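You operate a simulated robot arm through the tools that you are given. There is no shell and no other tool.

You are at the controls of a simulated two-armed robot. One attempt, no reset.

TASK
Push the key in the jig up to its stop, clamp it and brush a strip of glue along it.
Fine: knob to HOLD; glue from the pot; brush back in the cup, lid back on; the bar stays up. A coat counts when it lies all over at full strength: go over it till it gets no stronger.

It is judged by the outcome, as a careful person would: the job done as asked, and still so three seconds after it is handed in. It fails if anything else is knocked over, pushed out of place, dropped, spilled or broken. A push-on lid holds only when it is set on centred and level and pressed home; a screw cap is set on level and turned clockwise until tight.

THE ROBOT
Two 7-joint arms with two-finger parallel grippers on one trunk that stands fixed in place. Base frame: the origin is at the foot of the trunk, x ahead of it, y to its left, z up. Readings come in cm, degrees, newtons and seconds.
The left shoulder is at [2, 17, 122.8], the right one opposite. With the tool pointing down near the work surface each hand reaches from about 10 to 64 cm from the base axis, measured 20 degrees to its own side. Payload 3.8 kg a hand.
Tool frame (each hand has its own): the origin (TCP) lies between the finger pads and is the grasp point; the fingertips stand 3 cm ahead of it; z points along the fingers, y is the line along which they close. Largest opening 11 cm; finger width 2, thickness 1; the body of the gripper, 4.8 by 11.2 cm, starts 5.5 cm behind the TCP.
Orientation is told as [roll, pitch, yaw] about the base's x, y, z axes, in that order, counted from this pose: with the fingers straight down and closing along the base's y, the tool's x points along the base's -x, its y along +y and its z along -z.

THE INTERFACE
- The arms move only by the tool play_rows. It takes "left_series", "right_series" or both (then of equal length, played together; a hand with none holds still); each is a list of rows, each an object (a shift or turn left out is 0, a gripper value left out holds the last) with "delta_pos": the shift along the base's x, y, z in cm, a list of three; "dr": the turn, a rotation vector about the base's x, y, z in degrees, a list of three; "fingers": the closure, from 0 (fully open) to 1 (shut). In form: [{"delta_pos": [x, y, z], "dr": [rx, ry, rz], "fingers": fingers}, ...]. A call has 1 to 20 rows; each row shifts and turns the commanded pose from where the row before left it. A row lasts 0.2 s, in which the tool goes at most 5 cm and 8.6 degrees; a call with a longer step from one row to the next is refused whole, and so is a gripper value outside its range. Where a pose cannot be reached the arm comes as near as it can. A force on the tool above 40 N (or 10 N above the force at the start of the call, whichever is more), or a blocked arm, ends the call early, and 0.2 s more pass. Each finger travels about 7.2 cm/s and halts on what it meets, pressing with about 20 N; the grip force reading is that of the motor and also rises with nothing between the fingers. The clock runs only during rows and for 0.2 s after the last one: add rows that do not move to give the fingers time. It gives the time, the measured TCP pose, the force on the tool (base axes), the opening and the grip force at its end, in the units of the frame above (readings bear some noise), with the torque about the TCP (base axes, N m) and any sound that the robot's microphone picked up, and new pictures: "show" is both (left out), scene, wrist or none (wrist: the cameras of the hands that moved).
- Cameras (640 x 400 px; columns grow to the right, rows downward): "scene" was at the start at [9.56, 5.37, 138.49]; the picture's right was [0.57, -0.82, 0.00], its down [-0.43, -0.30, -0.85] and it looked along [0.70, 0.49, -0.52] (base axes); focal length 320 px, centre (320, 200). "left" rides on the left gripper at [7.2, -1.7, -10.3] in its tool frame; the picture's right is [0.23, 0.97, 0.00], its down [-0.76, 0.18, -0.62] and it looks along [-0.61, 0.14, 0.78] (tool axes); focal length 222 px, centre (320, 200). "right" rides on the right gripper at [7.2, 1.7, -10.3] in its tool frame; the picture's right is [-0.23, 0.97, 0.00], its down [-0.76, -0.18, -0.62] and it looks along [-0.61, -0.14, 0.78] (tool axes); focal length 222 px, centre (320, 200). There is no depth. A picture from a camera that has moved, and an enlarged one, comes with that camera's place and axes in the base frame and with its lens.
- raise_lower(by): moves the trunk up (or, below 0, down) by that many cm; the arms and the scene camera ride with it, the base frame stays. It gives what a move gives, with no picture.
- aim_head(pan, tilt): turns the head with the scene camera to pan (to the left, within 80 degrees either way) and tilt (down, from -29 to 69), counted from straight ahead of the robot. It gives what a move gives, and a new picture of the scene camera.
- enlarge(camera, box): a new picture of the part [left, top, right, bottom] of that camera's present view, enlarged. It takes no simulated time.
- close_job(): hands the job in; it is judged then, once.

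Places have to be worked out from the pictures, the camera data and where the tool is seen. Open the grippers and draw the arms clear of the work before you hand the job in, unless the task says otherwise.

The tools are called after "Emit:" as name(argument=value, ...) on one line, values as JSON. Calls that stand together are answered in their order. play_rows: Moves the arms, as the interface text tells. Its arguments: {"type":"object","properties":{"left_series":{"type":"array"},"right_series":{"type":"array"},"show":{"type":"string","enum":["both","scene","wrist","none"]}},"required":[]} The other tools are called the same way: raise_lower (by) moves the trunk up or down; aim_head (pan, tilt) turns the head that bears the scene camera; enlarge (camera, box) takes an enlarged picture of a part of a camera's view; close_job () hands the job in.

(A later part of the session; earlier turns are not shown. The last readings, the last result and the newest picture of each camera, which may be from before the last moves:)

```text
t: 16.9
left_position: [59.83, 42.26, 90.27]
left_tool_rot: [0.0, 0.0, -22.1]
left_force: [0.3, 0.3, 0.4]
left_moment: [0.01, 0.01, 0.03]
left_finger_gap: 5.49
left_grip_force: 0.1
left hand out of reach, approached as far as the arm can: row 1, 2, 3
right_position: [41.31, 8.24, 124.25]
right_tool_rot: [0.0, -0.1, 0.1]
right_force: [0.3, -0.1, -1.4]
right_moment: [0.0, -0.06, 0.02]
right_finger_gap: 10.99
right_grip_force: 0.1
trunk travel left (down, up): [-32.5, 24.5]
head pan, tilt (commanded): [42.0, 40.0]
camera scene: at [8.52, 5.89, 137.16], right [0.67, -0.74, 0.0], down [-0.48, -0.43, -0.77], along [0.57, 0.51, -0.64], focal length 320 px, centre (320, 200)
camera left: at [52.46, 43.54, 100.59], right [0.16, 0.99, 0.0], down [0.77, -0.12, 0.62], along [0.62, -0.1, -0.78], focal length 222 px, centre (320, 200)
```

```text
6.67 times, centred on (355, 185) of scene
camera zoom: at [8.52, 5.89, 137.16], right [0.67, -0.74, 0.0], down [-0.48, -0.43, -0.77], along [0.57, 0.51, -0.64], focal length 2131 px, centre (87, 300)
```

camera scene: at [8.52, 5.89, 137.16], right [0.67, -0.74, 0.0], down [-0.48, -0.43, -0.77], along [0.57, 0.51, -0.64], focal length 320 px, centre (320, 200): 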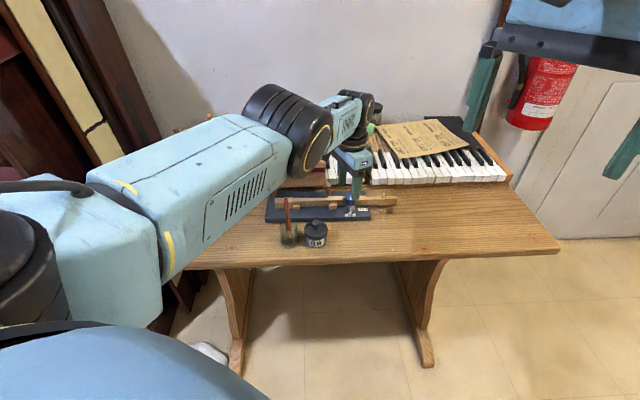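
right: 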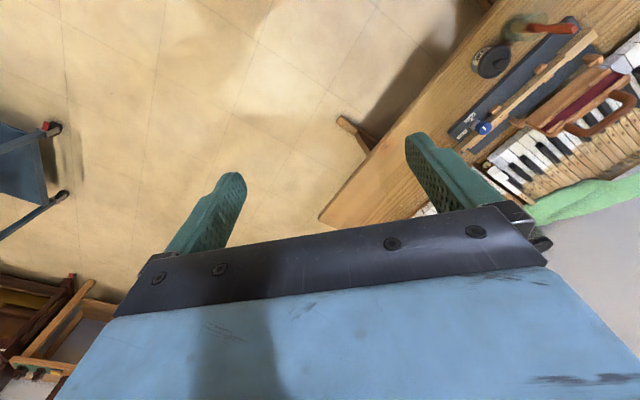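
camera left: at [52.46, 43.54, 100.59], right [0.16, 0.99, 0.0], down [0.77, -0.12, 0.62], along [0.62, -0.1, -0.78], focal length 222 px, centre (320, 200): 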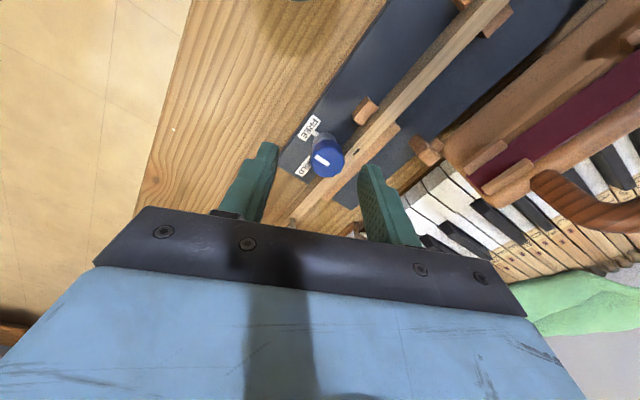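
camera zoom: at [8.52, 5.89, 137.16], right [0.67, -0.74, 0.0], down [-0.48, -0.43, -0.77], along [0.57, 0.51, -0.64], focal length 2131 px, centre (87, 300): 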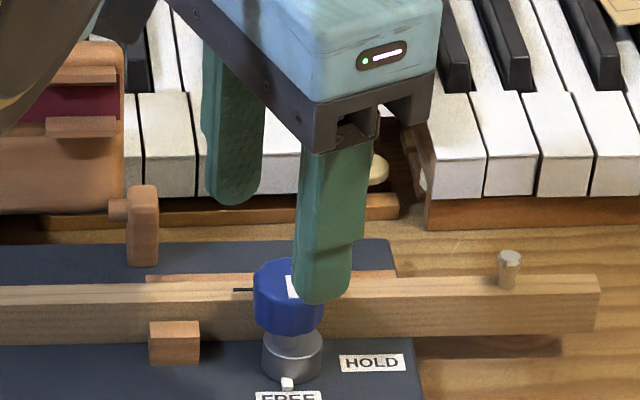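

At the present trunk height the knob is just out of reach with the tool vertical (hand stopped at 59.8, 42.3, 90.3). I will raise and draw back the hand, lower the trunk 12 cm, and use a small outward tilt.

Emit:
play_rows(left_series=[{"delta_pos": [-1.5, -0.5, 3]}, {"delta_pos": [-1.5, -0.5, 4]}, {"delta_pos": [-1, 0, 4]}, {"delta_pos": [0, 0, 4]}, {"delta_pos": [0, 0, 0]}], show="none")

Emit:
raise_lower(by=-12)

Emit:
enlarge(camera="scene", box=[0, 0, 640, 400])

```text
t: 18.1
left_position: [60.99, 43.08, 104.47]
left_tool_rot: [-0.1, 0.0, -22.0]
left_force: [0.2, 0.5, 0.3]
left_moment: [0.0, -0.01, -0.02]
left_finger_gap: 5.5
left_grip_force: 0.0
left hand out of reach, approached as far as the arm can: row 1, 2, 3
right_position: [41.37, 8.27, 124.26]
right_tool_rot: [0.0, 0.0, 0.0]
right_force: [0.9, -0.4, -0.1]
right_moment: [-0.01, -0.02, 0.0]
right_finger_gap: 11.02
right_grip_force: 0.1
trunk travel left (down, up): [-32.5, 24.5]
head pan, tilt (commanded): [42.0, 40.0]
```

```text
t: 19.6
left_position: [60.94, 43.13, 92.5]
left_tool_rot: [0.0, 0.0, -22.1]
left_force: [0.1, -0.9, 0.1]
left_moment: [0.0, 0.01, 0.0]
left_finger_gap: 5.5
left_grip_force: 0.0
right_position: [41.3, 8.26, 112.26]
right_tool_rot: [-0.2, 0.0, 0.0]
right_force: [-0.7, -0.8, -0.3]
right_moment: [-0.01, -0.01, 0.01]
right_finger_gap: 11.0
right_grip_force: 0.1
trunk travel left (down, up): [-20.5, 36.5]
head pan, tilt (commanded): [42.0, 40.0]
```

```text
1.00 times, centred on (320, 200) of scene (not enlarged: the box is as wide or as high as the picture)
camera zoom: at [8.5, 5.9, 125.17], right [0.67, -0.74, 0.0], down [-0.48, -0.43, -0.77], along [0.57, 0.51, -0.64], focal length 320 px, centre (320, 200)
```

zoom: 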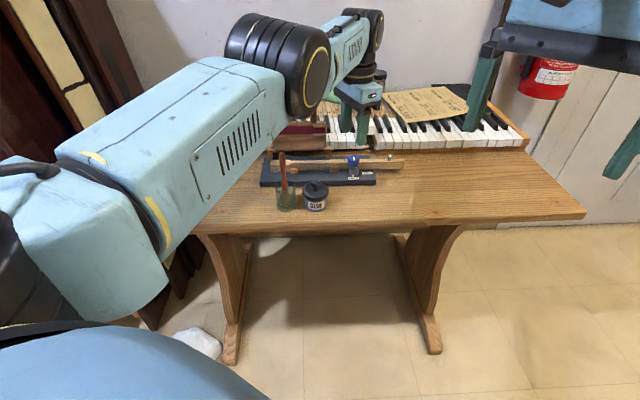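

The trunk is lower and the hand is at (60.9, 43.1, 92.5). I apply a ~7° outward tilt while centring over the knob.

Emit:
play_rows(left_series=[{"delta_pos": [0.3, -0.2, 0], "dr": [-1.29, -3.26, 0]}, {"delta_pos": [0.3, -0.2, 0], "dr": [-1.29, -3.26, 0]}, {"delta_pos": [0, 0, 0]}], show="wrist")

Emit:
enlarge(camera="left", box=[200, 80, 440, 230])

Emit:
enlarge(camera="scene", box=[310, 110, 410, 190])

```text
t: 20.4
left_position: [62.89, 43.11, 92.55]
left_tool_rot: [0.0, -6.9, -22.0]
left_force: [-0.7, -0.1, 0.5]
left_moment: [0.0, 0.0, 0.03]
left_finger_gap: 5.51
left_grip_force: 0.0
left hand out of reach, approached as far as the arm can: row 1, 2
right_position: [41.25, 8.35, 112.29]
right_tool_rot: [0.0, -0.1, 0.1]
right_force: [-0.1, 0.6, 0.5]
right_moment: [0.0, -0.02, 0.01]
right_finger_gap: 11.02
right_grip_force: 0.0
trunk travel left (down, up): [-20.5, 36.5]
head pan, tilt (commanded): [42.0, 40.0]
camera left: at [54.51, 44.67, 101.9], right [0.16, 0.99, -0.03], down [0.7, -0.09, 0.71], along [0.7, -0.13, -0.7], focal length 222 px, centre (320, 200)
```

left: 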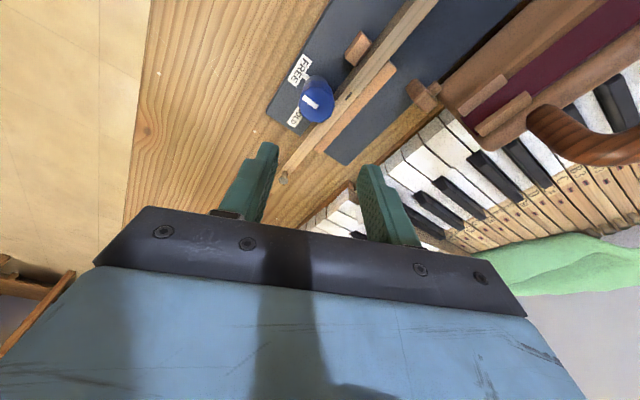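

```text
2.67 times, centred on (320, 155) of left
camera zoom: at [54.51, 44.67, 101.9], right [0.16, 0.99, -0.03], down [0.7, -0.09, 0.71], along [0.7, -0.13, -0.7], focal length 592 px, centre (320, 320)
```

zoom: 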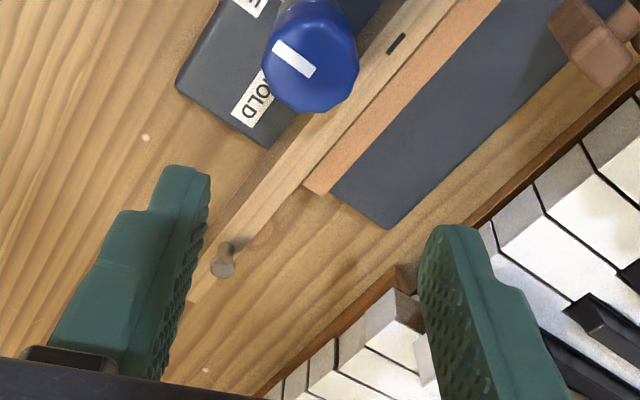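

```text
5.00 times, centred on (360, 150) of scene
camera zoom: at [8.51, 5.9, 125.16], right [0.67, -0.74, 0.0], down [-0.48, -0.43, -0.77], along [0.57, 0.51, -0.64], focal length 1598 px, centre (120, 450)
```

zoom: 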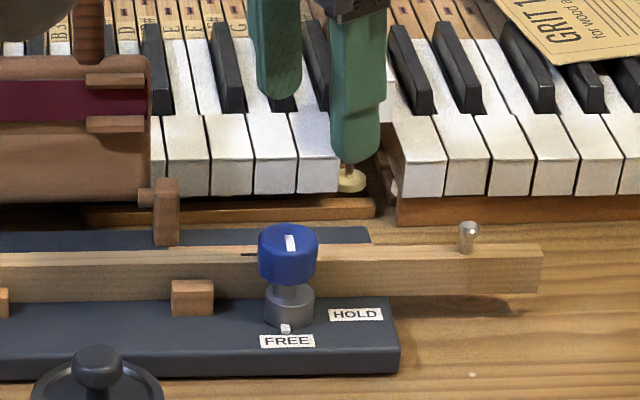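

The arm is nearly straight here and the hand overshot to (62.9, 43.1). I draw it back radially to bend the elbow again.

Emit:
play_rows(left_series=[{"delta_pos": [-3, -1, 0]}, {"delta_pos": [0, 0, 0]}, {"delta_pos": [0, 0, 0]}], show="none")

```text
t: 21.2
left_position: [62.81, 43.19, 92.49]
left_tool_rot: [0.0, -7.0, -21.9]
left_force: [-0.3, -0.1, 0.2]
left_moment: [0.0, 0.01, -0.01]
left_finger_gap: 5.54
left_grip_force: 0.0
left hand out of reach, approached as far as the arm can: row 1
right_position: [41.35, 8.2, 112.18]
right_tool_rot: [-0.1, 0.1, 0.0]
right_force: [-0.1, 0.7, -0.5]
right_moment: [0.01, 0.0, -0.01]
right_finger_gap: 10.99
right_grip_force: 0.1
trunk travel left (down, up): [-20.5, 36.5]
head pan, tilt (commanded): [42.0, 40.0]
```

No movement from that row; I test further retraction to see whether the commanded pose is still beyond reach.

Emit:
play_rows(left_series=[{"delta_pos": [-3, -1.3, 0]}, {"delta_pos": [-2, -0.9, 0]}], show="none")

```text
t: 21.8
left_position: [62.82, 43.08, 92.44]
left_tool_rot: [-0.1, -6.9, -22.0]
left_force: [0.0, 0.2, -0.5]
left_moment: [-0.02, 0.02, 0.02]
left_finger_gap: 5.5
left_grip_force: 0.0
left hand out of reach, approached as far as the arm can: row 1, 2
right_position: [41.43, 8.35, 112.26]
right_tool_rot: [0.1, -0.1, 0.0]
right_force: [0.3, -0.3, -0.3]
right_moment: [0.03, 0.01, 0.0]
right_finger_gap: 11.0
right_grip_force: 0.0
trunk travel left (down, up): [-20.5, 36.5]
head pan, tilt (commanded): [42.0, 40.0]
```

Radial retraction is stuck because the arm is straight (singular). I first lift vertically, which did work before, then try retracting from there.

Emit:
play_rows(left_series=[{"delta_pos": [0, 0, 4]}, {"delta_pos": [0, 0, 4]}, {"delta_pos": [0, 0, 4]}, {"delta_pos": [-2, -0.9, 4]}, {"delta_pos": [-2, -0.9, 3]}, {"delta_pos": [0, 0, 0]}], show="none")

```text
t: 23.2
left_position: [58.03, 41.35, 111.19]
left_tool_rot: [-0.1, -6.9, -22.0]
left_force: [-1.7, 0.1, 0.7]
left_moment: [0.03, 0.0, -0.02]
left_finger_gap: 5.5
left_grip_force: 0.0
left hand out of reach, approached as far as the arm can: row 3, 4
right_position: [41.3, 8.34, 112.16]
right_tool_rot: [0.0, 0.0, 0.0]
right_force: [-0.5, 0.6, 0.5]
right_moment: [-0.1, -0.03, 0.0]
right_finger_gap: 11.01
right_grip_force: 0.0
trunk travel left (down, up): [-20.5, 36.5]
head pan, tilt (commanded): [42.0, 40.0]
```

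Now the last row was reached and the arm is un-stuck. I retract a little further and then descend again.

Emit:
play_rows(left_series=[{"delta_pos": [-2, -0.8, 0]}, {"delta_pos": [-2, -0.8, 0]}, {"delta_pos": [0, 0, -3]}, {"delta_pos": [0, 0, -4]}, {"delta_pos": [0, 0, -4]}, {"delta_pos": [0, 0, 0]}], show="both")

```text
t: 24.6
left_position: [54.2, 39.65, 100.28]
left_tool_rot: [0.0, -7.0, -22.1]
left_force: [0.3, 0.6, -0.1]
left_moment: [0.02, 0.02, 0.01]
left_finger_gap: 5.5
left_grip_force: 0.1
right_position: [41.36, 8.24, 112.2]
right_tool_rot: [0.0, 0.0, 0.0]
right_force: [-0.7, -0.8, -0.2]
right_moment: [0.05, 0.01, 0.0]
right_finger_gap: 11.02
right_grip_force: 0.0
trunk travel left (down, up): [-20.5, 36.5]
head pan, tilt (commanded): [42.0, 40.0]
camera scene: at [8.51, 5.88, 125.17], right [0.67, -0.74, 0.0], down [-0.48, -0.43, -0.77], along [0.57, 0.51, -0.64], focal length 320 px, centre (320, 200)
camera left: at [45.83, 41.22, 109.64], right [0.16, 0.99, -0.03], down [0.7, -0.09, 0.71], along [0.7, -0.13, -0.7], focal length 222 px, centre (320, 200)
```

scene: 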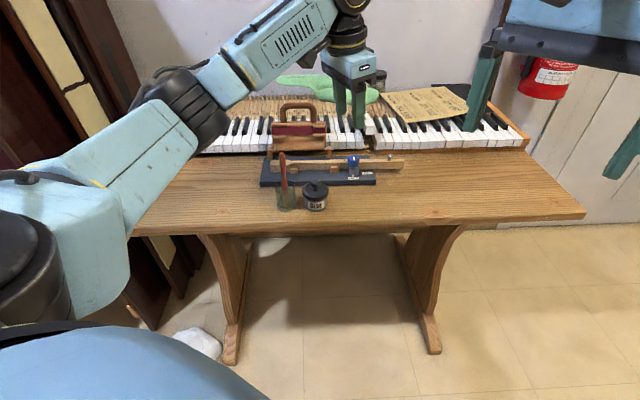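
left: 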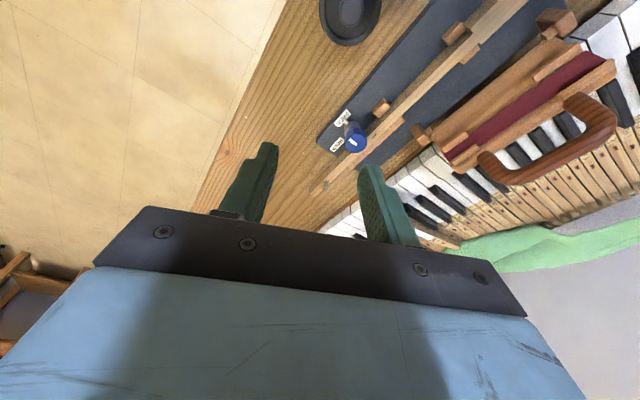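

The arm is free again (elbow bent). I'll use a larger 15° outward tilt about the closing axis so the wrist stays well inside reach, and go to just above the knob.

Emit:
play_rows(left_series=[{"delta_pos": [1.73, 0.82, -2.45], "dr": [-1.0, -2.5, 0]}, {"delta_pos": [1.73, 0.82, -2.45], "dr": [-1.0, -2.5, 0]}, {"delta_pos": [1.73, 0.82, -2.45], "dr": [-1.0, -2.5, 0]}, {"delta_pos": [1.73, 0.82, -2.45]}, {"delta_pos": [0, 0, 0]}, {"delta_pos": [0, 0, 0]}], show="both")

Emit:
enlarge(camera="left", box=[200, 80, 440, 230])

Emit:
enlarge(camera="scene", box=[310, 110, 410, 190])

```text
t: 26.0
left_position: [61.38, 42.84, 90.38]
left_tool_rot: [0.0, -15.0, -22.0]
left_force: [-0.4, 0.2, 0.7]
left_moment: [-0.02, 0.02, 0.01]
left_finger_gap: 5.5
left_grip_force: 0.2
right_position: [41.3, 8.24, 112.18]
right_tool_rot: [0.0, 0.0, 0.0]
right_force: [-1.2, 0.2, -0.4]
right_moment: [-0.03, 0.0, 0.01]
right_finger_gap: 11.03
right_grip_force: 0.0
trunk travel left (down, up): [-20.5, 36.5]
head pan, tilt (commanded): [42.0, 40.0]
camera scene: at [8.52, 5.9, 125.16], right [0.67, -0.74, 0.0], down [-0.48, -0.43, -0.77], along [0.57, 0.51, -0.64], focal length 320 px, centre (320, 200)
camera left: at [51.73, 44.87, 98.58], right [0.16, 0.98, -0.06], down [0.6, -0.05, 0.8], along [0.78, -0.16, -0.6], focal length 222 px, centre (320, 200)
```

scene: 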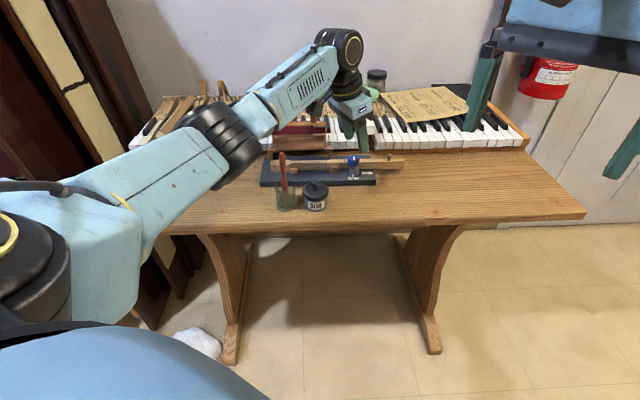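
left: 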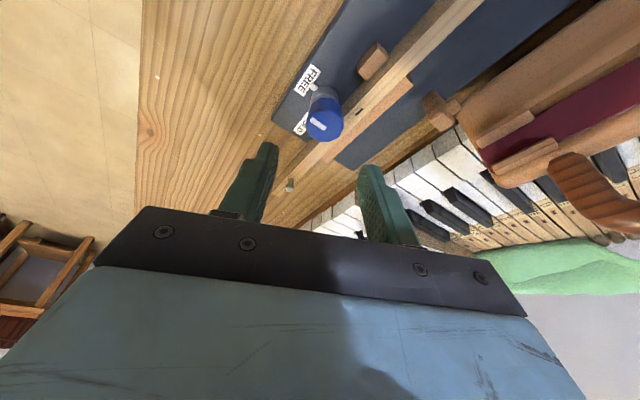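

```text
2.67 times, centred on (320, 155) of left
camera zoom: at [51.73, 44.87, 98.58], right [0.16, 0.98, -0.06], down [0.6, -0.05, 0.8], along [0.78, -0.16, -0.6], focal length 592 px, centre (320, 320)
```

zoom: 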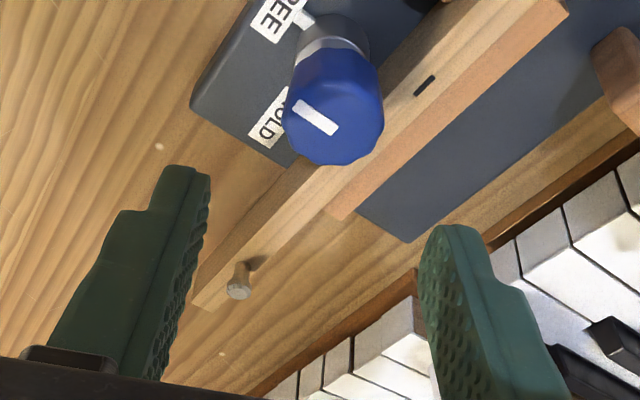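

```text
5.00 times, centred on (360, 150) of scene
camera zoom: at [8.52, 5.9, 125.16], right [0.67, -0.74, 0.0], down [-0.48, -0.43, -0.77], along [0.57, 0.51, -0.64], focal length 1598 px, centre (120, 450)
```

zoom: 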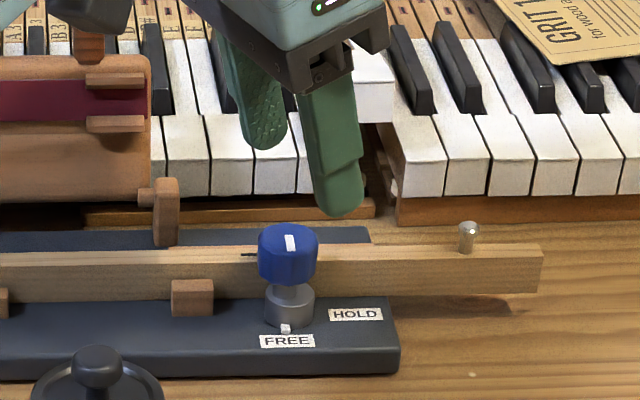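

Now it's reachable with margin; the knob centre is at about (61.5, 42.85), top 84.4. I lower the open fingers around the knob.

Emit:
play_rows(left_series=[{"delta_pos": [-0.12, 0.07, -1.6]}, {"delta_pos": [-0.12, 0.07, -1.6]}, {"delta_pos": [-0.12, 0.06, -1.5]}, {"delta_pos": [0, 0, 0]}], show="both")

Emit:
enlarge(camera="left", box=[200, 80, 440, 230])

Emit:
enlarge(camera="scene", box=[310, 110, 410, 190])

```text
t: 27.0
left_position: [60.72, 42.77, 85.68]
left_tool_rot: [0.0, -15.1, -22.1]
left_force: [0.6, -0.6, 0.0]
left_moment: [-0.01, 0.03, 0.03]
left_finger_gap: 5.49
left_grip_force: 0.2
right_position: [41.21, 8.24, 112.31]
right_tool_rot: [0.0, 0.0, -0.1]
right_force: [-0.2, -0.4, -0.2]
right_moment: [-0.04, 0.0, -0.02]
right_finger_gap: 11.0
right_grip_force: 0.1
trunk travel left (down, up): [-20.5, 36.5]
head pan, tilt (commanded): [42.0, 40.0]
camera scene: at [8.51, 5.9, 125.16], right [0.67, -0.74, 0.0], down [-0.48, -0.43, -0.77], along [0.57, 0.51, -0.64], focal length 320 px, centre (320, 200)
camera left: at [51.17, 44.89, 93.86], right [0.16, 0.98, -0.06], down [0.6, -0.05, 0.8], along [0.78, -0.16, -0.6], focal length 222 px, centre (320, 200)
```

scene: 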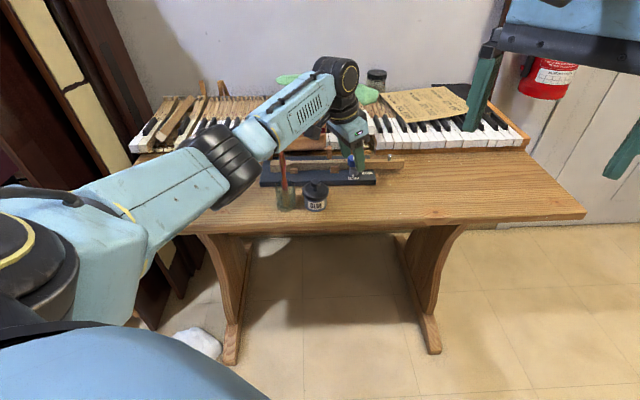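
left: 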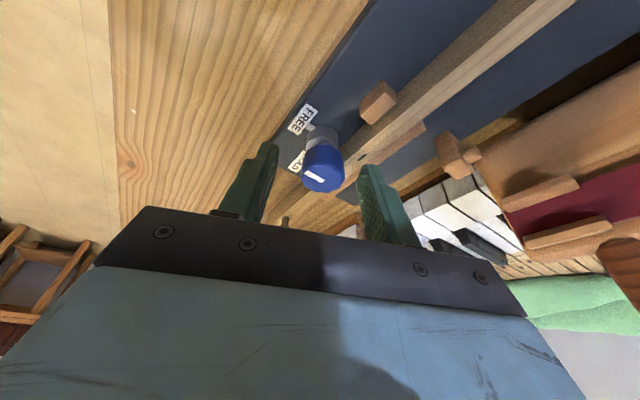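

```text
2.67 times, centred on (320, 155) of left
camera zoom: at [51.17, 44.89, 93.86], right [0.16, 0.98, -0.06], down [0.6, -0.05, 0.8], along [0.78, -0.16, -0.6], focal length 592 px, centre (320, 320)
```

zoom: 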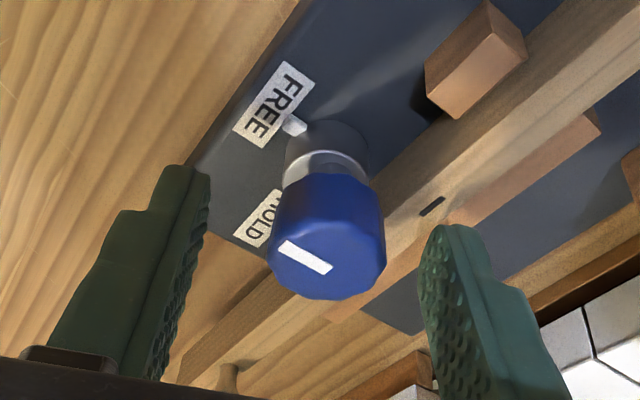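

```text
5.00 times, centred on (360, 150) of scene
camera zoom: at [8.51, 5.9, 125.16], right [0.67, -0.74, 0.0], down [-0.48, -0.43, -0.77], along [0.57, 0.51, -0.64], focal length 1598 px, centre (120, 450)
```

zoom: 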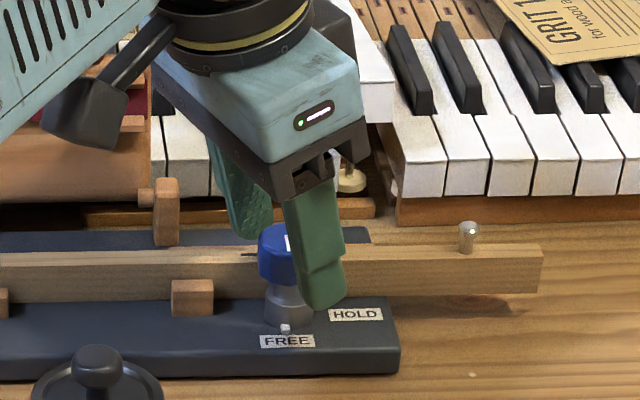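

The fingers straddle the knob; relative to the pads it sits about 0.2 cm off-centre. I correct that and close on the knob.

Emit:
play_rows(left_series=[{"delta_pos": [0.22, 0.13, 0]}, {"delta_pos": [0, 0, 0], "fingers": 0.7}, {"delta_pos": [0, 0, 0]}, {"delta_pos": [0, 0, 0], "fingers": 0.8}, {"delta_pos": [0, 0, 0]}, {"delta_pos": [0, 0, 0], "fingers": 1}, {"delta_pos": [0, 0, 0]}], show="wrist")

Emit:
enlarge(camera="left", box=[200, 80, 440, 230])

Emit:
enlarge(camera="scene", box=[310, 110, 410, 190])

```text
t: 28.6
left_position: [60.97, 43.08, 85.68]
left_tool_rot: [0.1, -15.0, -22.1]
left_force: [-3.8, -5.9, 0.0]
left_moment: [-0.12, 0.05, -0.05]
left_finger_gap: 2.81
left_grip_force: 19.6
right_position: [41.35, 8.25, 112.11]
right_tool_rot: [0.0, -0.1, 0.0]
right_force: [0.7, 0.9, 0.8]
right_moment: [0.03, 0.0, -0.03]
right_finger_gap: 10.97
right_grip_force: 0.0
trunk travel left (down, up): [-20.5, 36.5]
head pan, tilt (commanded): [42.0, 40.0]
camera left: at [51.42, 45.05, 93.85], right [0.16, 0.98, -0.06], down [0.6, -0.05, 0.8], along [0.78, -0.17, -0.6], focal length 222 px, centre (320, 200)
```

left: 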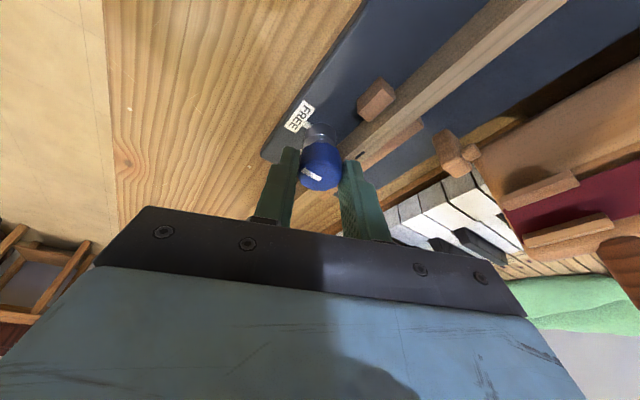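

```text
2.67 times, centred on (320, 155) of left
camera zoom: at [51.42, 45.05, 93.85], right [0.16, 0.98, -0.06], down [0.6, -0.05, 0.8], along [0.78, -0.17, -0.6], focal length 592 px, centre (320, 320)
```

zoom: 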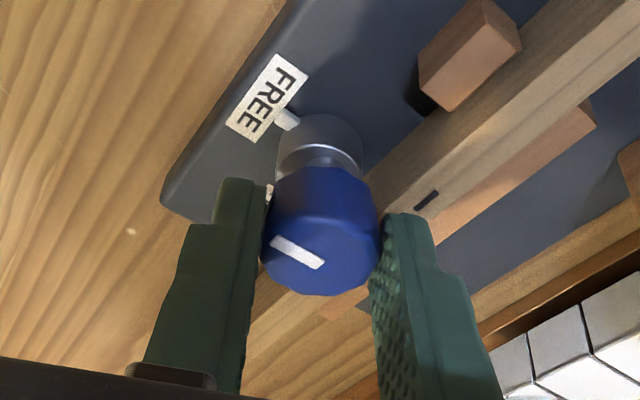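

```text
5.00 times, centred on (360, 150) of scene
camera zoom: at [8.5, 5.86, 125.16], right [0.67, -0.74, 0.0], down [-0.48, -0.43, -0.77], along [0.57, 0.51, -0.64], focal length 1598 px, centre (120, 450)
```

zoom: 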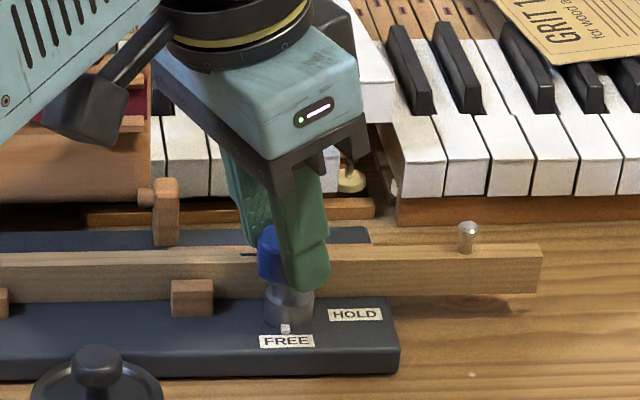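

The knob is gripped (gap 2.81 cm) with a slight side load. I ease that and begin turning counterclockwise (seen from above) toward HOLD, first 30°.

Emit:
play_rows(left_series=[{"delta_pos": [-0.04, -0.09, 0]}, {"delta_pos": [-0.026, -0.071, 0], "dr": [0, 0, 7.5]}, {"delta_pos": [-0.016, -0.074, 0], "dr": [0, 0, 7.5]}, {"delta_pos": [-0.006, -0.075, 0], "dr": [0, 0, 7.5]}, {"delta_pos": [0.004, -0.075, 0], "dr": [0, 0, 7.5]}, {"delta_pos": [0, 0, 0]}], show="wrist")

Emit:
enlarge(camera="left", box=[200, 80, 440, 230])

Emit:
enlarge(camera="scene", box=[310, 110, 410, 190])

```text
t: 30.0
left_position: [60.87, 42.68, 85.75]
left_tool_rot: [0.1, -15.0, 8.0]
left_force: [-3.1, -5.0, 0.1]
left_moment: [-0.08, 0.19, 0.0]
left_finger_gap: 2.78
left_grip_force: 20.2
right_position: [41.33, 8.28, 112.18]
right_tool_rot: [0.0, -0.1, 0.0]
right_force: [-0.5, -0.4, 0.0]
right_moment: [-0.03, 0.04, -0.01]
right_finger_gap: 10.99
right_grip_force: 0.0
trunk travel left (down, up): [-20.5, 36.5]
head pan, tilt (commanded): [42.0, 40.0]
camera left: at [51.63, 39.64, 93.85], right [-0.35, 0.93, -0.06], down [0.54, 0.26, 0.8], along [0.76, 0.25, -0.6], focal length 222 px, centre (320, 200)
```

left: 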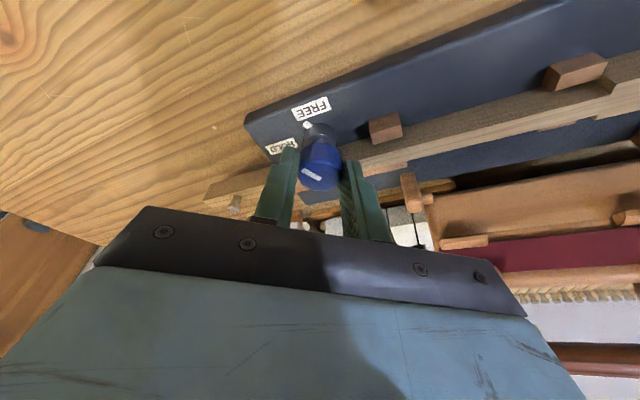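

```text
2.67 times, centred on (320, 155) of left
camera zoom: at [51.63, 39.64, 93.85], right [-0.35, 0.93, -0.06], down [0.54, 0.26, 0.8], along [0.76, 0.25, -0.6], focal length 592 px, centre (320, 320)
```

zoom: 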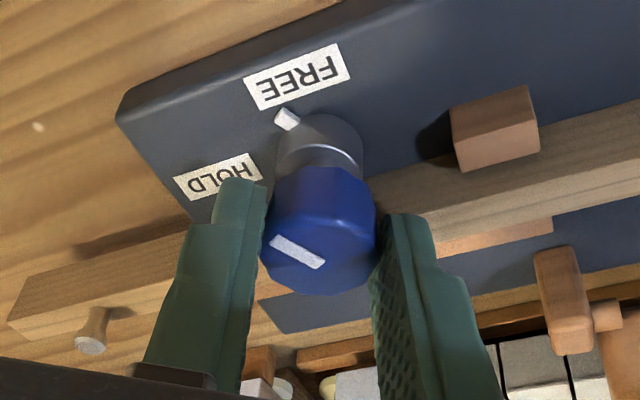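

```text
5.00 times, centred on (360, 150) of scene
camera zoom: at [8.5, 5.86, 125.17], right [0.67, -0.74, 0.0], down [-0.48, -0.43, -0.77], along [0.57, 0.51, -0.64], focal length 1598 px, centre (120, 450)
```

zoom: 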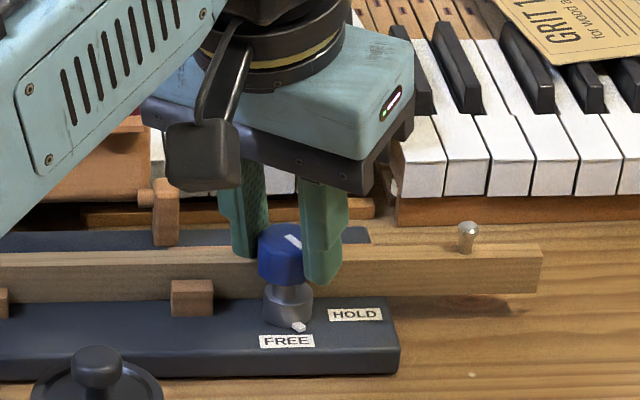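

The pointer follows the hand, turning toward HOLD. I continue another 30°.

Emit:
play_rows(left_series=[{"delta_pos": [0.013, -0.075, 0], "dr": [0, 0, 7.5]}, {"delta_pos": [0.023, -0.072, 0], "dr": [0, 0, 7.5]}, {"delta_pos": [0.032, -0.068, 0], "dr": [0, 0, 7.5]}, {"delta_pos": [0.041, -0.064, 0], "dr": [0, 0, 7.5]}, {"delta_pos": [0, 0, 0]}], show="wrist")

Emit:
enlarge(camera="left", box=[200, 80, 440, 230])

Emit:
enlarge(camera="scene", box=[310, 110, 410, 190])

```text
t: 31.2
left_position: [61.03, 42.55, 85.67]
left_tool_rot: [0.0, -15.2, 38.0]
left_force: [-2.0, -7.1, 0.8]
left_moment: [-0.14, 0.05, 0.0]
left_finger_gap: 2.8
left_grip_force: 20.0
right_position: [41.24, 8.27, 112.28]
right_tool_rot: [0.0, 0.0, 0.0]
right_force: [-1.4, 0.6, 0.8]
right_moment: [-0.02, -0.02, 0.01]
right_finger_gap: 10.97
right_grip_force: 0.1
trunk travel left (down, up): [-20.5, 36.5]
head pan, tilt (commanded): [42.0, 40.0]
camera left: at [54.51, 35.09, 93.84], right [-0.77, 0.63, -0.06], down [0.34, 0.49, 0.8], along [0.53, 0.6, -0.6], focal length 222 px, centre (320, 200)
```

left: 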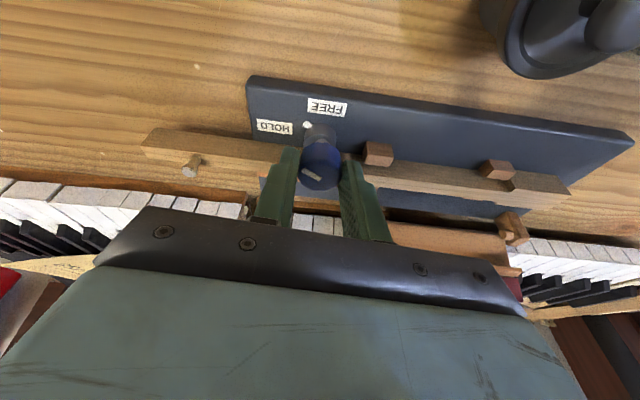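

```text
2.67 times, centred on (320, 155) of left
camera zoom: at [54.51, 35.09, 93.84], right [-0.77, 0.63, -0.06], down [0.34, 0.49, 0.8], along [0.53, 0.6, -0.6], focal length 592 px, centre (320, 320)
```

zoom: 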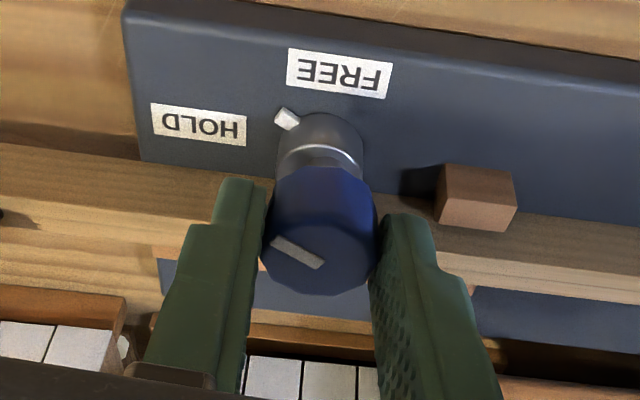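

```text
5.00 times, centred on (360, 150) of scene
camera zoom: at [8.5, 5.83, 125.17], right [0.67, -0.74, 0.0], down [-0.48, -0.43, -0.77], along [0.57, 0.51, -0.64], focal length 1598 px, centre (120, 450)
```

zoom: 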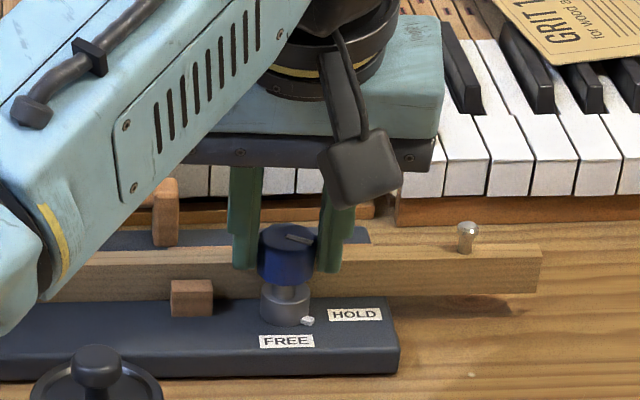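

60° done; the pointer is two-thirds of the way. I check the whole scene for arm clearance before finishing.

Emit:
enlarge(camera="scene", box=[0, 0, 640, 400])

Emit:
enlarge(camera="scene", box=[180, 90, 420, 240])

```text
1.00 times, centred on (320, 200) of scene (not enlarged: the box is as wide or as high as the picture)
camera zoom: at [8.5, 5.83, 125.17], right [0.67, -0.74, 0.0], down [-0.48, -0.43, -0.77], along [0.57, 0.51, -0.64], focal length 320 px, centre (320, 200)
```

zoom: 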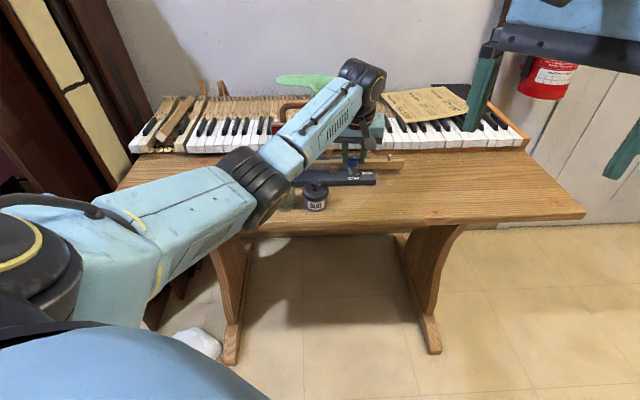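

```text
2.67 times, centred on (300, 165) of scene
camera zoom: at [8.5, 5.83, 125.17], right [0.67, -0.74, 0.0], down [-0.48, -0.43, -0.77], along [0.57, 0.51, -0.64], focal length 852 px, centre (373, 293)
```

zoom: 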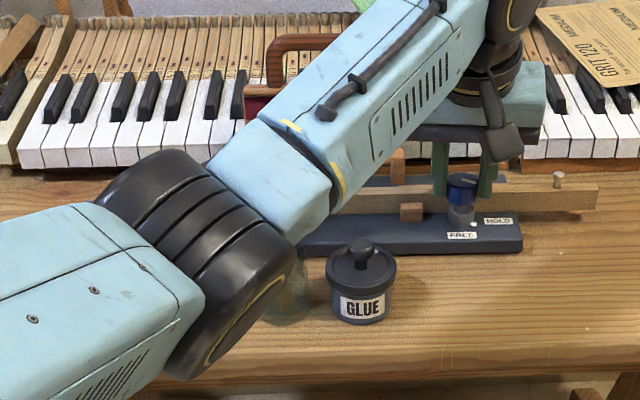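

The elbow is around (27, 34, 100), well off the table objects. I finish the remaining 30° of the turn.

Emit:
play_rows(left_series=[{"delta_pos": [0.049, -0.058, 0], "dr": [0, 0, 7.5]}, {"delta_pos": [0.056, -0.05, 0], "dr": [0, 0, 7.5]}, {"delta_pos": [0.062, -0.043, 0], "dr": [0, 0, 7.5]}, {"delta_pos": [0.068, -0.035, 0], "dr": [0, 0, 7.5]}, {"delta_pos": [0, 0, 0]}], show="wrist")

Emit:
enlarge(camera="left", box=[200, 80, 440, 230])

Emit:
enlarge(camera="scene", box=[330, 140, 390, 190])

```text
t: 32.4
left_position: [61.21, 42.31, 85.67]
left_tool_rot: [0.1, -15.1, 68.0]
left_force: [1.3, -7.5, 0.5]
left_moment: [-0.03, -0.11, -0.04]
left_finger_gap: 2.8
left_grip_force: 19.4
right_position: [41.38, 8.27, 112.14]
right_tool_rot: [0.0, 0.0, 0.0]
right_force: [-0.7, 1.2, 0.5]
right_moment: [0.0, 0.02, 0.03]
right_finger_gap: 11.03
right_grip_force: 0.1
trunk travel left (down, up): [-20.5, 36.5]
head pan, tilt (commanded): [42.0, 40.0]
camera left: at [59.3, 32.6, 93.84], right [-0.99, 0.16, -0.06], down [0.05, 0.6, 0.8], along [0.16, 0.79, -0.6], focal length 222 px, centre (320, 200)
```

left: 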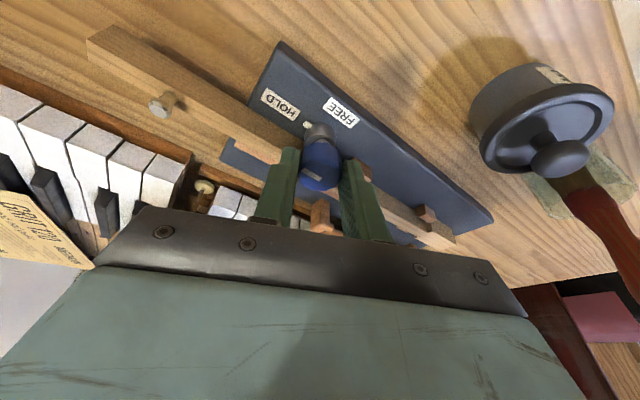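

```text
2.67 times, centred on (320, 155) of left
camera zoom: at [59.3, 32.6, 93.84], right [-0.99, 0.16, -0.06], down [0.05, 0.6, 0.8], along [0.16, 0.79, -0.6], focal length 592 px, centre (320, 320)
```

zoom: 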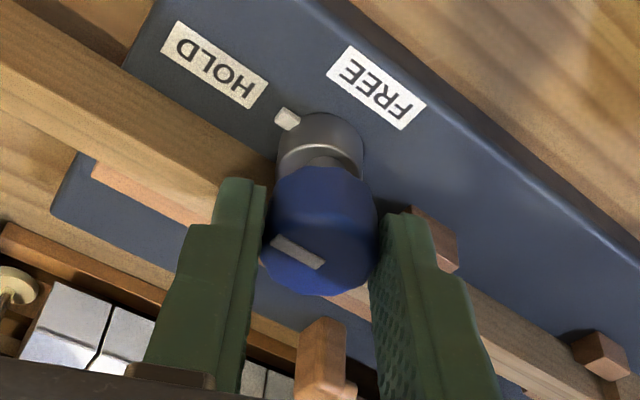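

```text
8.00 times, centred on (360, 165) of scene
camera zoom: at [8.55, 5.84, 125.16], right [0.67, -0.74, 0.0], down [-0.48, -0.43, -0.77], along [0.57, 0.51, -0.64], focal length 2557 px, centre (0, 480)
```

zoom: 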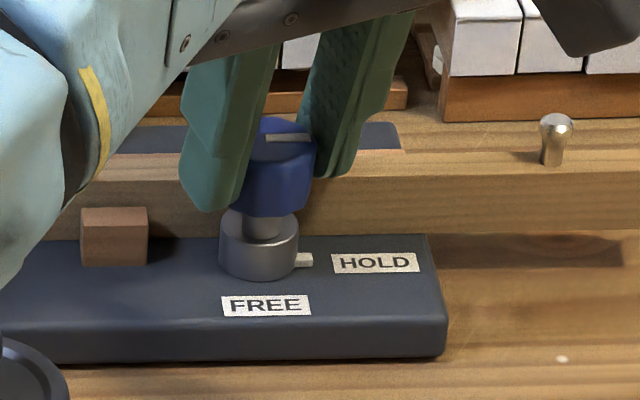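

The pointer now points squarely at HOLD. I open the fingers, lift clear and draw back.

Emit:
play_rows(left_series=[{"delta_pos": [0, 0, 0], "fingers": 0.5}, {"delta_pos": [0, 0, 0]}, {"delta_pos": [0, 0, 0]}, {"delta_pos": [0, 0, 2]}, {"delta_pos": [0, 0, 3]}, {"delta_pos": [-0.5, -0.5, 4]}, {"delta_pos": [-1, -1, 4]}, {"delta_pos": [-2, -1, 2]}, {"delta_pos": [0, 0, 0]}], show="both")

Emit:
enlarge(camera="scene", box=[320, 140, 400, 190])

```text
t: 34.4
left_position: [57.8, 39.52, 100.7]
left_tool_rot: [0.1, -15.0, 68.0]
left_force: [0.3, -1.2, 0.3]
left_moment: [0.01, 0.01, 0.03]
left_finger_gap: 5.51
left_grip_force: 0.1
right_position: [41.4, 8.1, 112.25]
right_tool_rot: [0.0, 0.1, 0.0]
right_force: [-0.1, -0.7, -0.4]
right_moment: [0.07, 0.01, 0.03]
right_finger_gap: 11.02
right_grip_force: 0.0
trunk travel left (down, up): [-20.5, 36.5]
head pan, tilt (commanded): [42.0, 40.0]
camera scene: at [8.54, 5.77, 125.17], right [0.67, -0.74, 0.0], down [-0.48, -0.43, -0.77], along [0.57, 0.51, -0.64], focal length 320 px, centre (320, 200)
camera left: at [55.83, 30.0, 108.89], right [-0.98, 0.16, -0.06], down [0.05, 0.6, 0.8], along [0.16, 0.79, -0.6], focal length 222 px, centre (320, 200)
```

scene: 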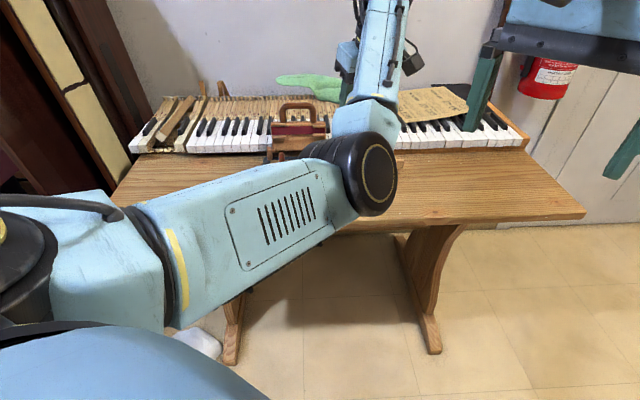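
left: 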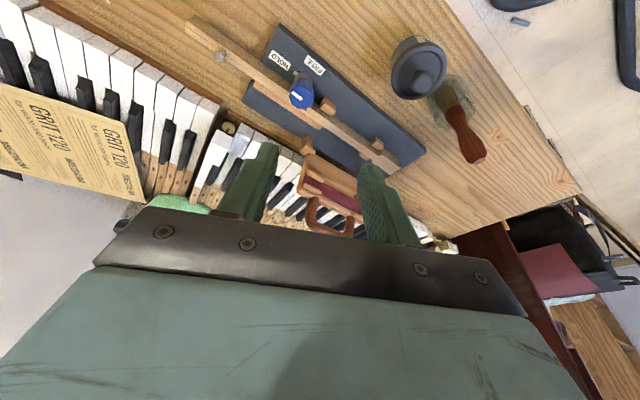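

```text
8.00 times, centred on (360, 165) of scene
camera zoom: at [8.54, 5.77, 125.17], right [0.67, -0.74, 0.0], down [-0.48, -0.43, -0.77], along [0.57, 0.51, -0.64], focal length 2557 px, centre (0, 480)
```

zoom: 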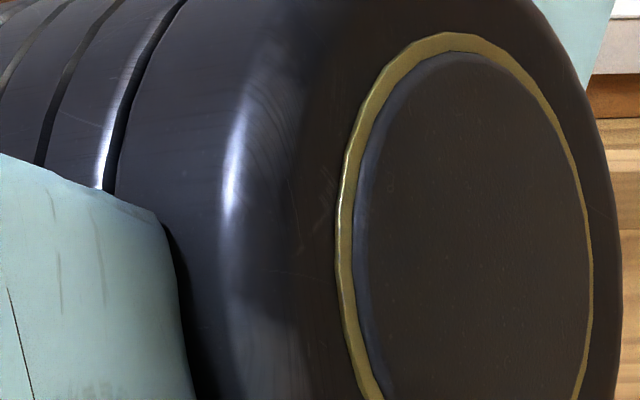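

The lifted hand is clear but the arm blocks the scene view. I raise the trunk 12 cm back, then turn the hand to yaw −42° (so the gripper body stays clear of the brush), untilt, and go above the pot.

Emit:
raise_lower(by=12)

Emit:
play_rows(left_series=[{"delta_pos": [-0.6, 0, -0.3], "dr": [0, 0, -8.4]}, {"delta_pos": [-0.6, 0, -0.3], "dr": [0, 0, -8.4]}, {"delta_pos": [-0.6, 0, -0.3], "dr": [0, 0, -8.4]}, {"delta_pos": [-0.6, 0, -0.3], "dr": [0, 0, -8.4]}, {"delta_pos": [-0.6, 0, -0.3], "dr": [0, 0, -8.4]}, {"delta_pos": [-0.6, 0, -0.3], "dr": [0, 0, -8.4]}, {"delta_pos": [-0.6, 0, -0.3], "dr": [0, 0, -8.4]}, {"delta_pos": [-0.6, 0, -0.3], "dr": [0, 0, -8.4]}, {"delta_pos": [-0.6, 0, -0.3], "dr": [0, 0, -8.4]}, {"delta_pos": [-0.6, 0, -0.3], "dr": [0, 0, -8.4]}, {"delta_pos": [-0.6, 0, -0.3], "dr": [0, 0, -8.4]}, {"delta_pos": [-0.6, 0, -0.3], "dr": [0, 0, -8.4]}, {"delta_pos": [-0.6, 0, -0.3], "dr": [0, 0, -9.2]}, {"delta_pos": [0, 0, 0], "dr": [5, 5.57, 0]}, {"delta_pos": [0, 0, 0], "dr": [5, 5.57, 0]}, {"delta_pos": [0, 0, 0]}], show="both")

```text
t: 35.9
left_position: [57.78, 39.81, 112.71]
left_tool_rot: [0.1, -15.0, 67.9]
left_force: [-0.5, -0.4, -0.3]
left_moment: [-0.01, 0.01, -0.01]
left_finger_gap: 5.49
left_grip_force: 0.1
right_position: [41.38, 8.25, 124.05]
right_tool_rot: [0.0, 0.0, 0.0]
right_force: [0.2, 0.3, 0.3]
right_moment: [0.0, -0.03, -0.02]
right_finger_gap: 11.03
right_grip_force: 0.0
trunk travel left (down, up): [-32.5, 24.5]
head pan, tilt (commanded): [42.0, 40.0]
```

```text
refused: row 13 steps farther than a row can; nothing moved
```

The last yaw row was too big; I resend it with allowed step sizes.

Emit:
play_rows(left_series=[{"delta_pos": [-0.6, 0, -0.3], "dr": [0, 0, -8.4]}, {"delta_pos": [-0.6, 0, -0.3], "dr": [0, 0, -8.4]}, {"delta_pos": [-0.6, 0, -0.3], "dr": [0, 0, -8.4]}, {"delta_pos": [-0.6, 0, -0.3], "dr": [0, 0, -8.4]}, {"delta_pos": [-0.6, 0, -0.3], "dr": [0, 0, -8.4]}, {"delta_pos": [-0.6, 0, -0.3], "dr": [0, 0, -8.4]}, {"delta_pos": [-0.6, 0, -0.3], "dr": [0, 0, -8.4]}, {"delta_pos": [-0.6, 0, -0.3], "dr": [0, 0, -8.4]}, {"delta_pos": [-0.6, 0, -0.3], "dr": [0, 0, -8.4]}, {"delta_pos": [-0.6, 0, -0.3], "dr": [0, 0, -8.4]}, {"delta_pos": [-0.6, 0, -0.3], "dr": [0, 0, -8.4]}, {"delta_pos": [-0.6, 0, -0.3], "dr": [0, 0, -8.4]}, {"delta_pos": [-0.6, 0, -0.3], "dr": [0, 0, -8.4]}, {"delta_pos": [0, 0, 0], "dr": [5, 5.57, 0]}, {"delta_pos": [0, 0, 0], "dr": [5, 5.57, 0]}, {"delta_pos": [0, 0, 0]}], show="both")

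```text
t: 39.3
left_position: [50.09, 39.83, 108.86]
left_tool_rot: [0.2, 0.0, -41.4]
left_force: [0.8, -0.1, 0.8]
left_moment: [0.04, 0.01, -0.02]
left_finger_gap: 5.54
left_grip_force: 0.1
right_position: [41.36, 8.24, 124.14]
right_tool_rot: [0.0, 0.0, -0.1]
right_force: [0.3, -0.5, -0.1]
right_moment: [-0.03, -0.01, 0.02]
right_finger_gap: 11.0
right_grip_force: 0.1
trunk travel left (down, up): [-32.5, 24.5]
head pan, tilt (commanded): [42.0, 40.0]
camera scene: at [8.51, 5.9, 137.16], right [0.67, -0.74, 0.0], down [-0.48, -0.43, -0.77], along [0.57, 0.51, -0.64], focal length 320 px, centre (320, 200)
camera left: at [43.52, 43.28, 119.22], right [0.47, 0.88, 0.0], down [0.69, -0.37, 0.62], along [0.55, -0.29, -0.78], focal length 222 px, centre (320, 200)
```

scene: 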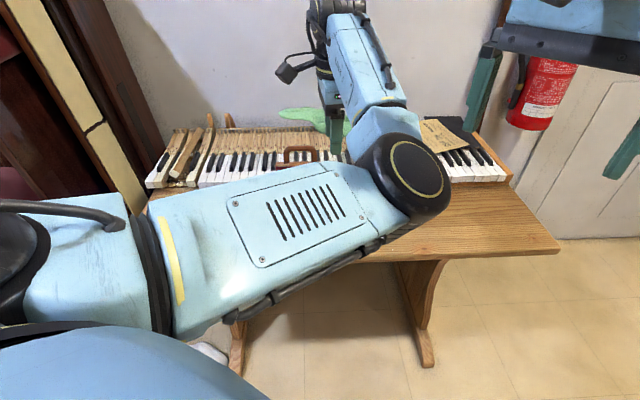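
left: 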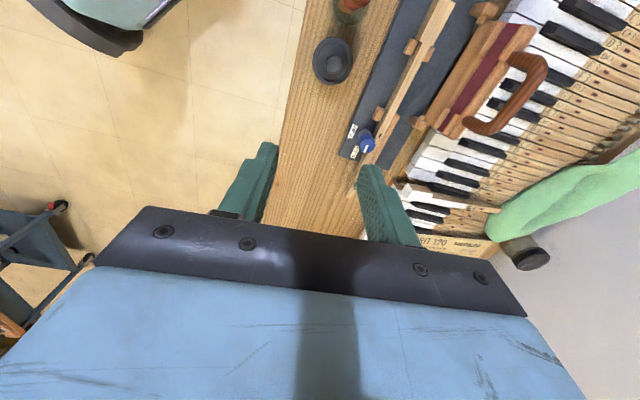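

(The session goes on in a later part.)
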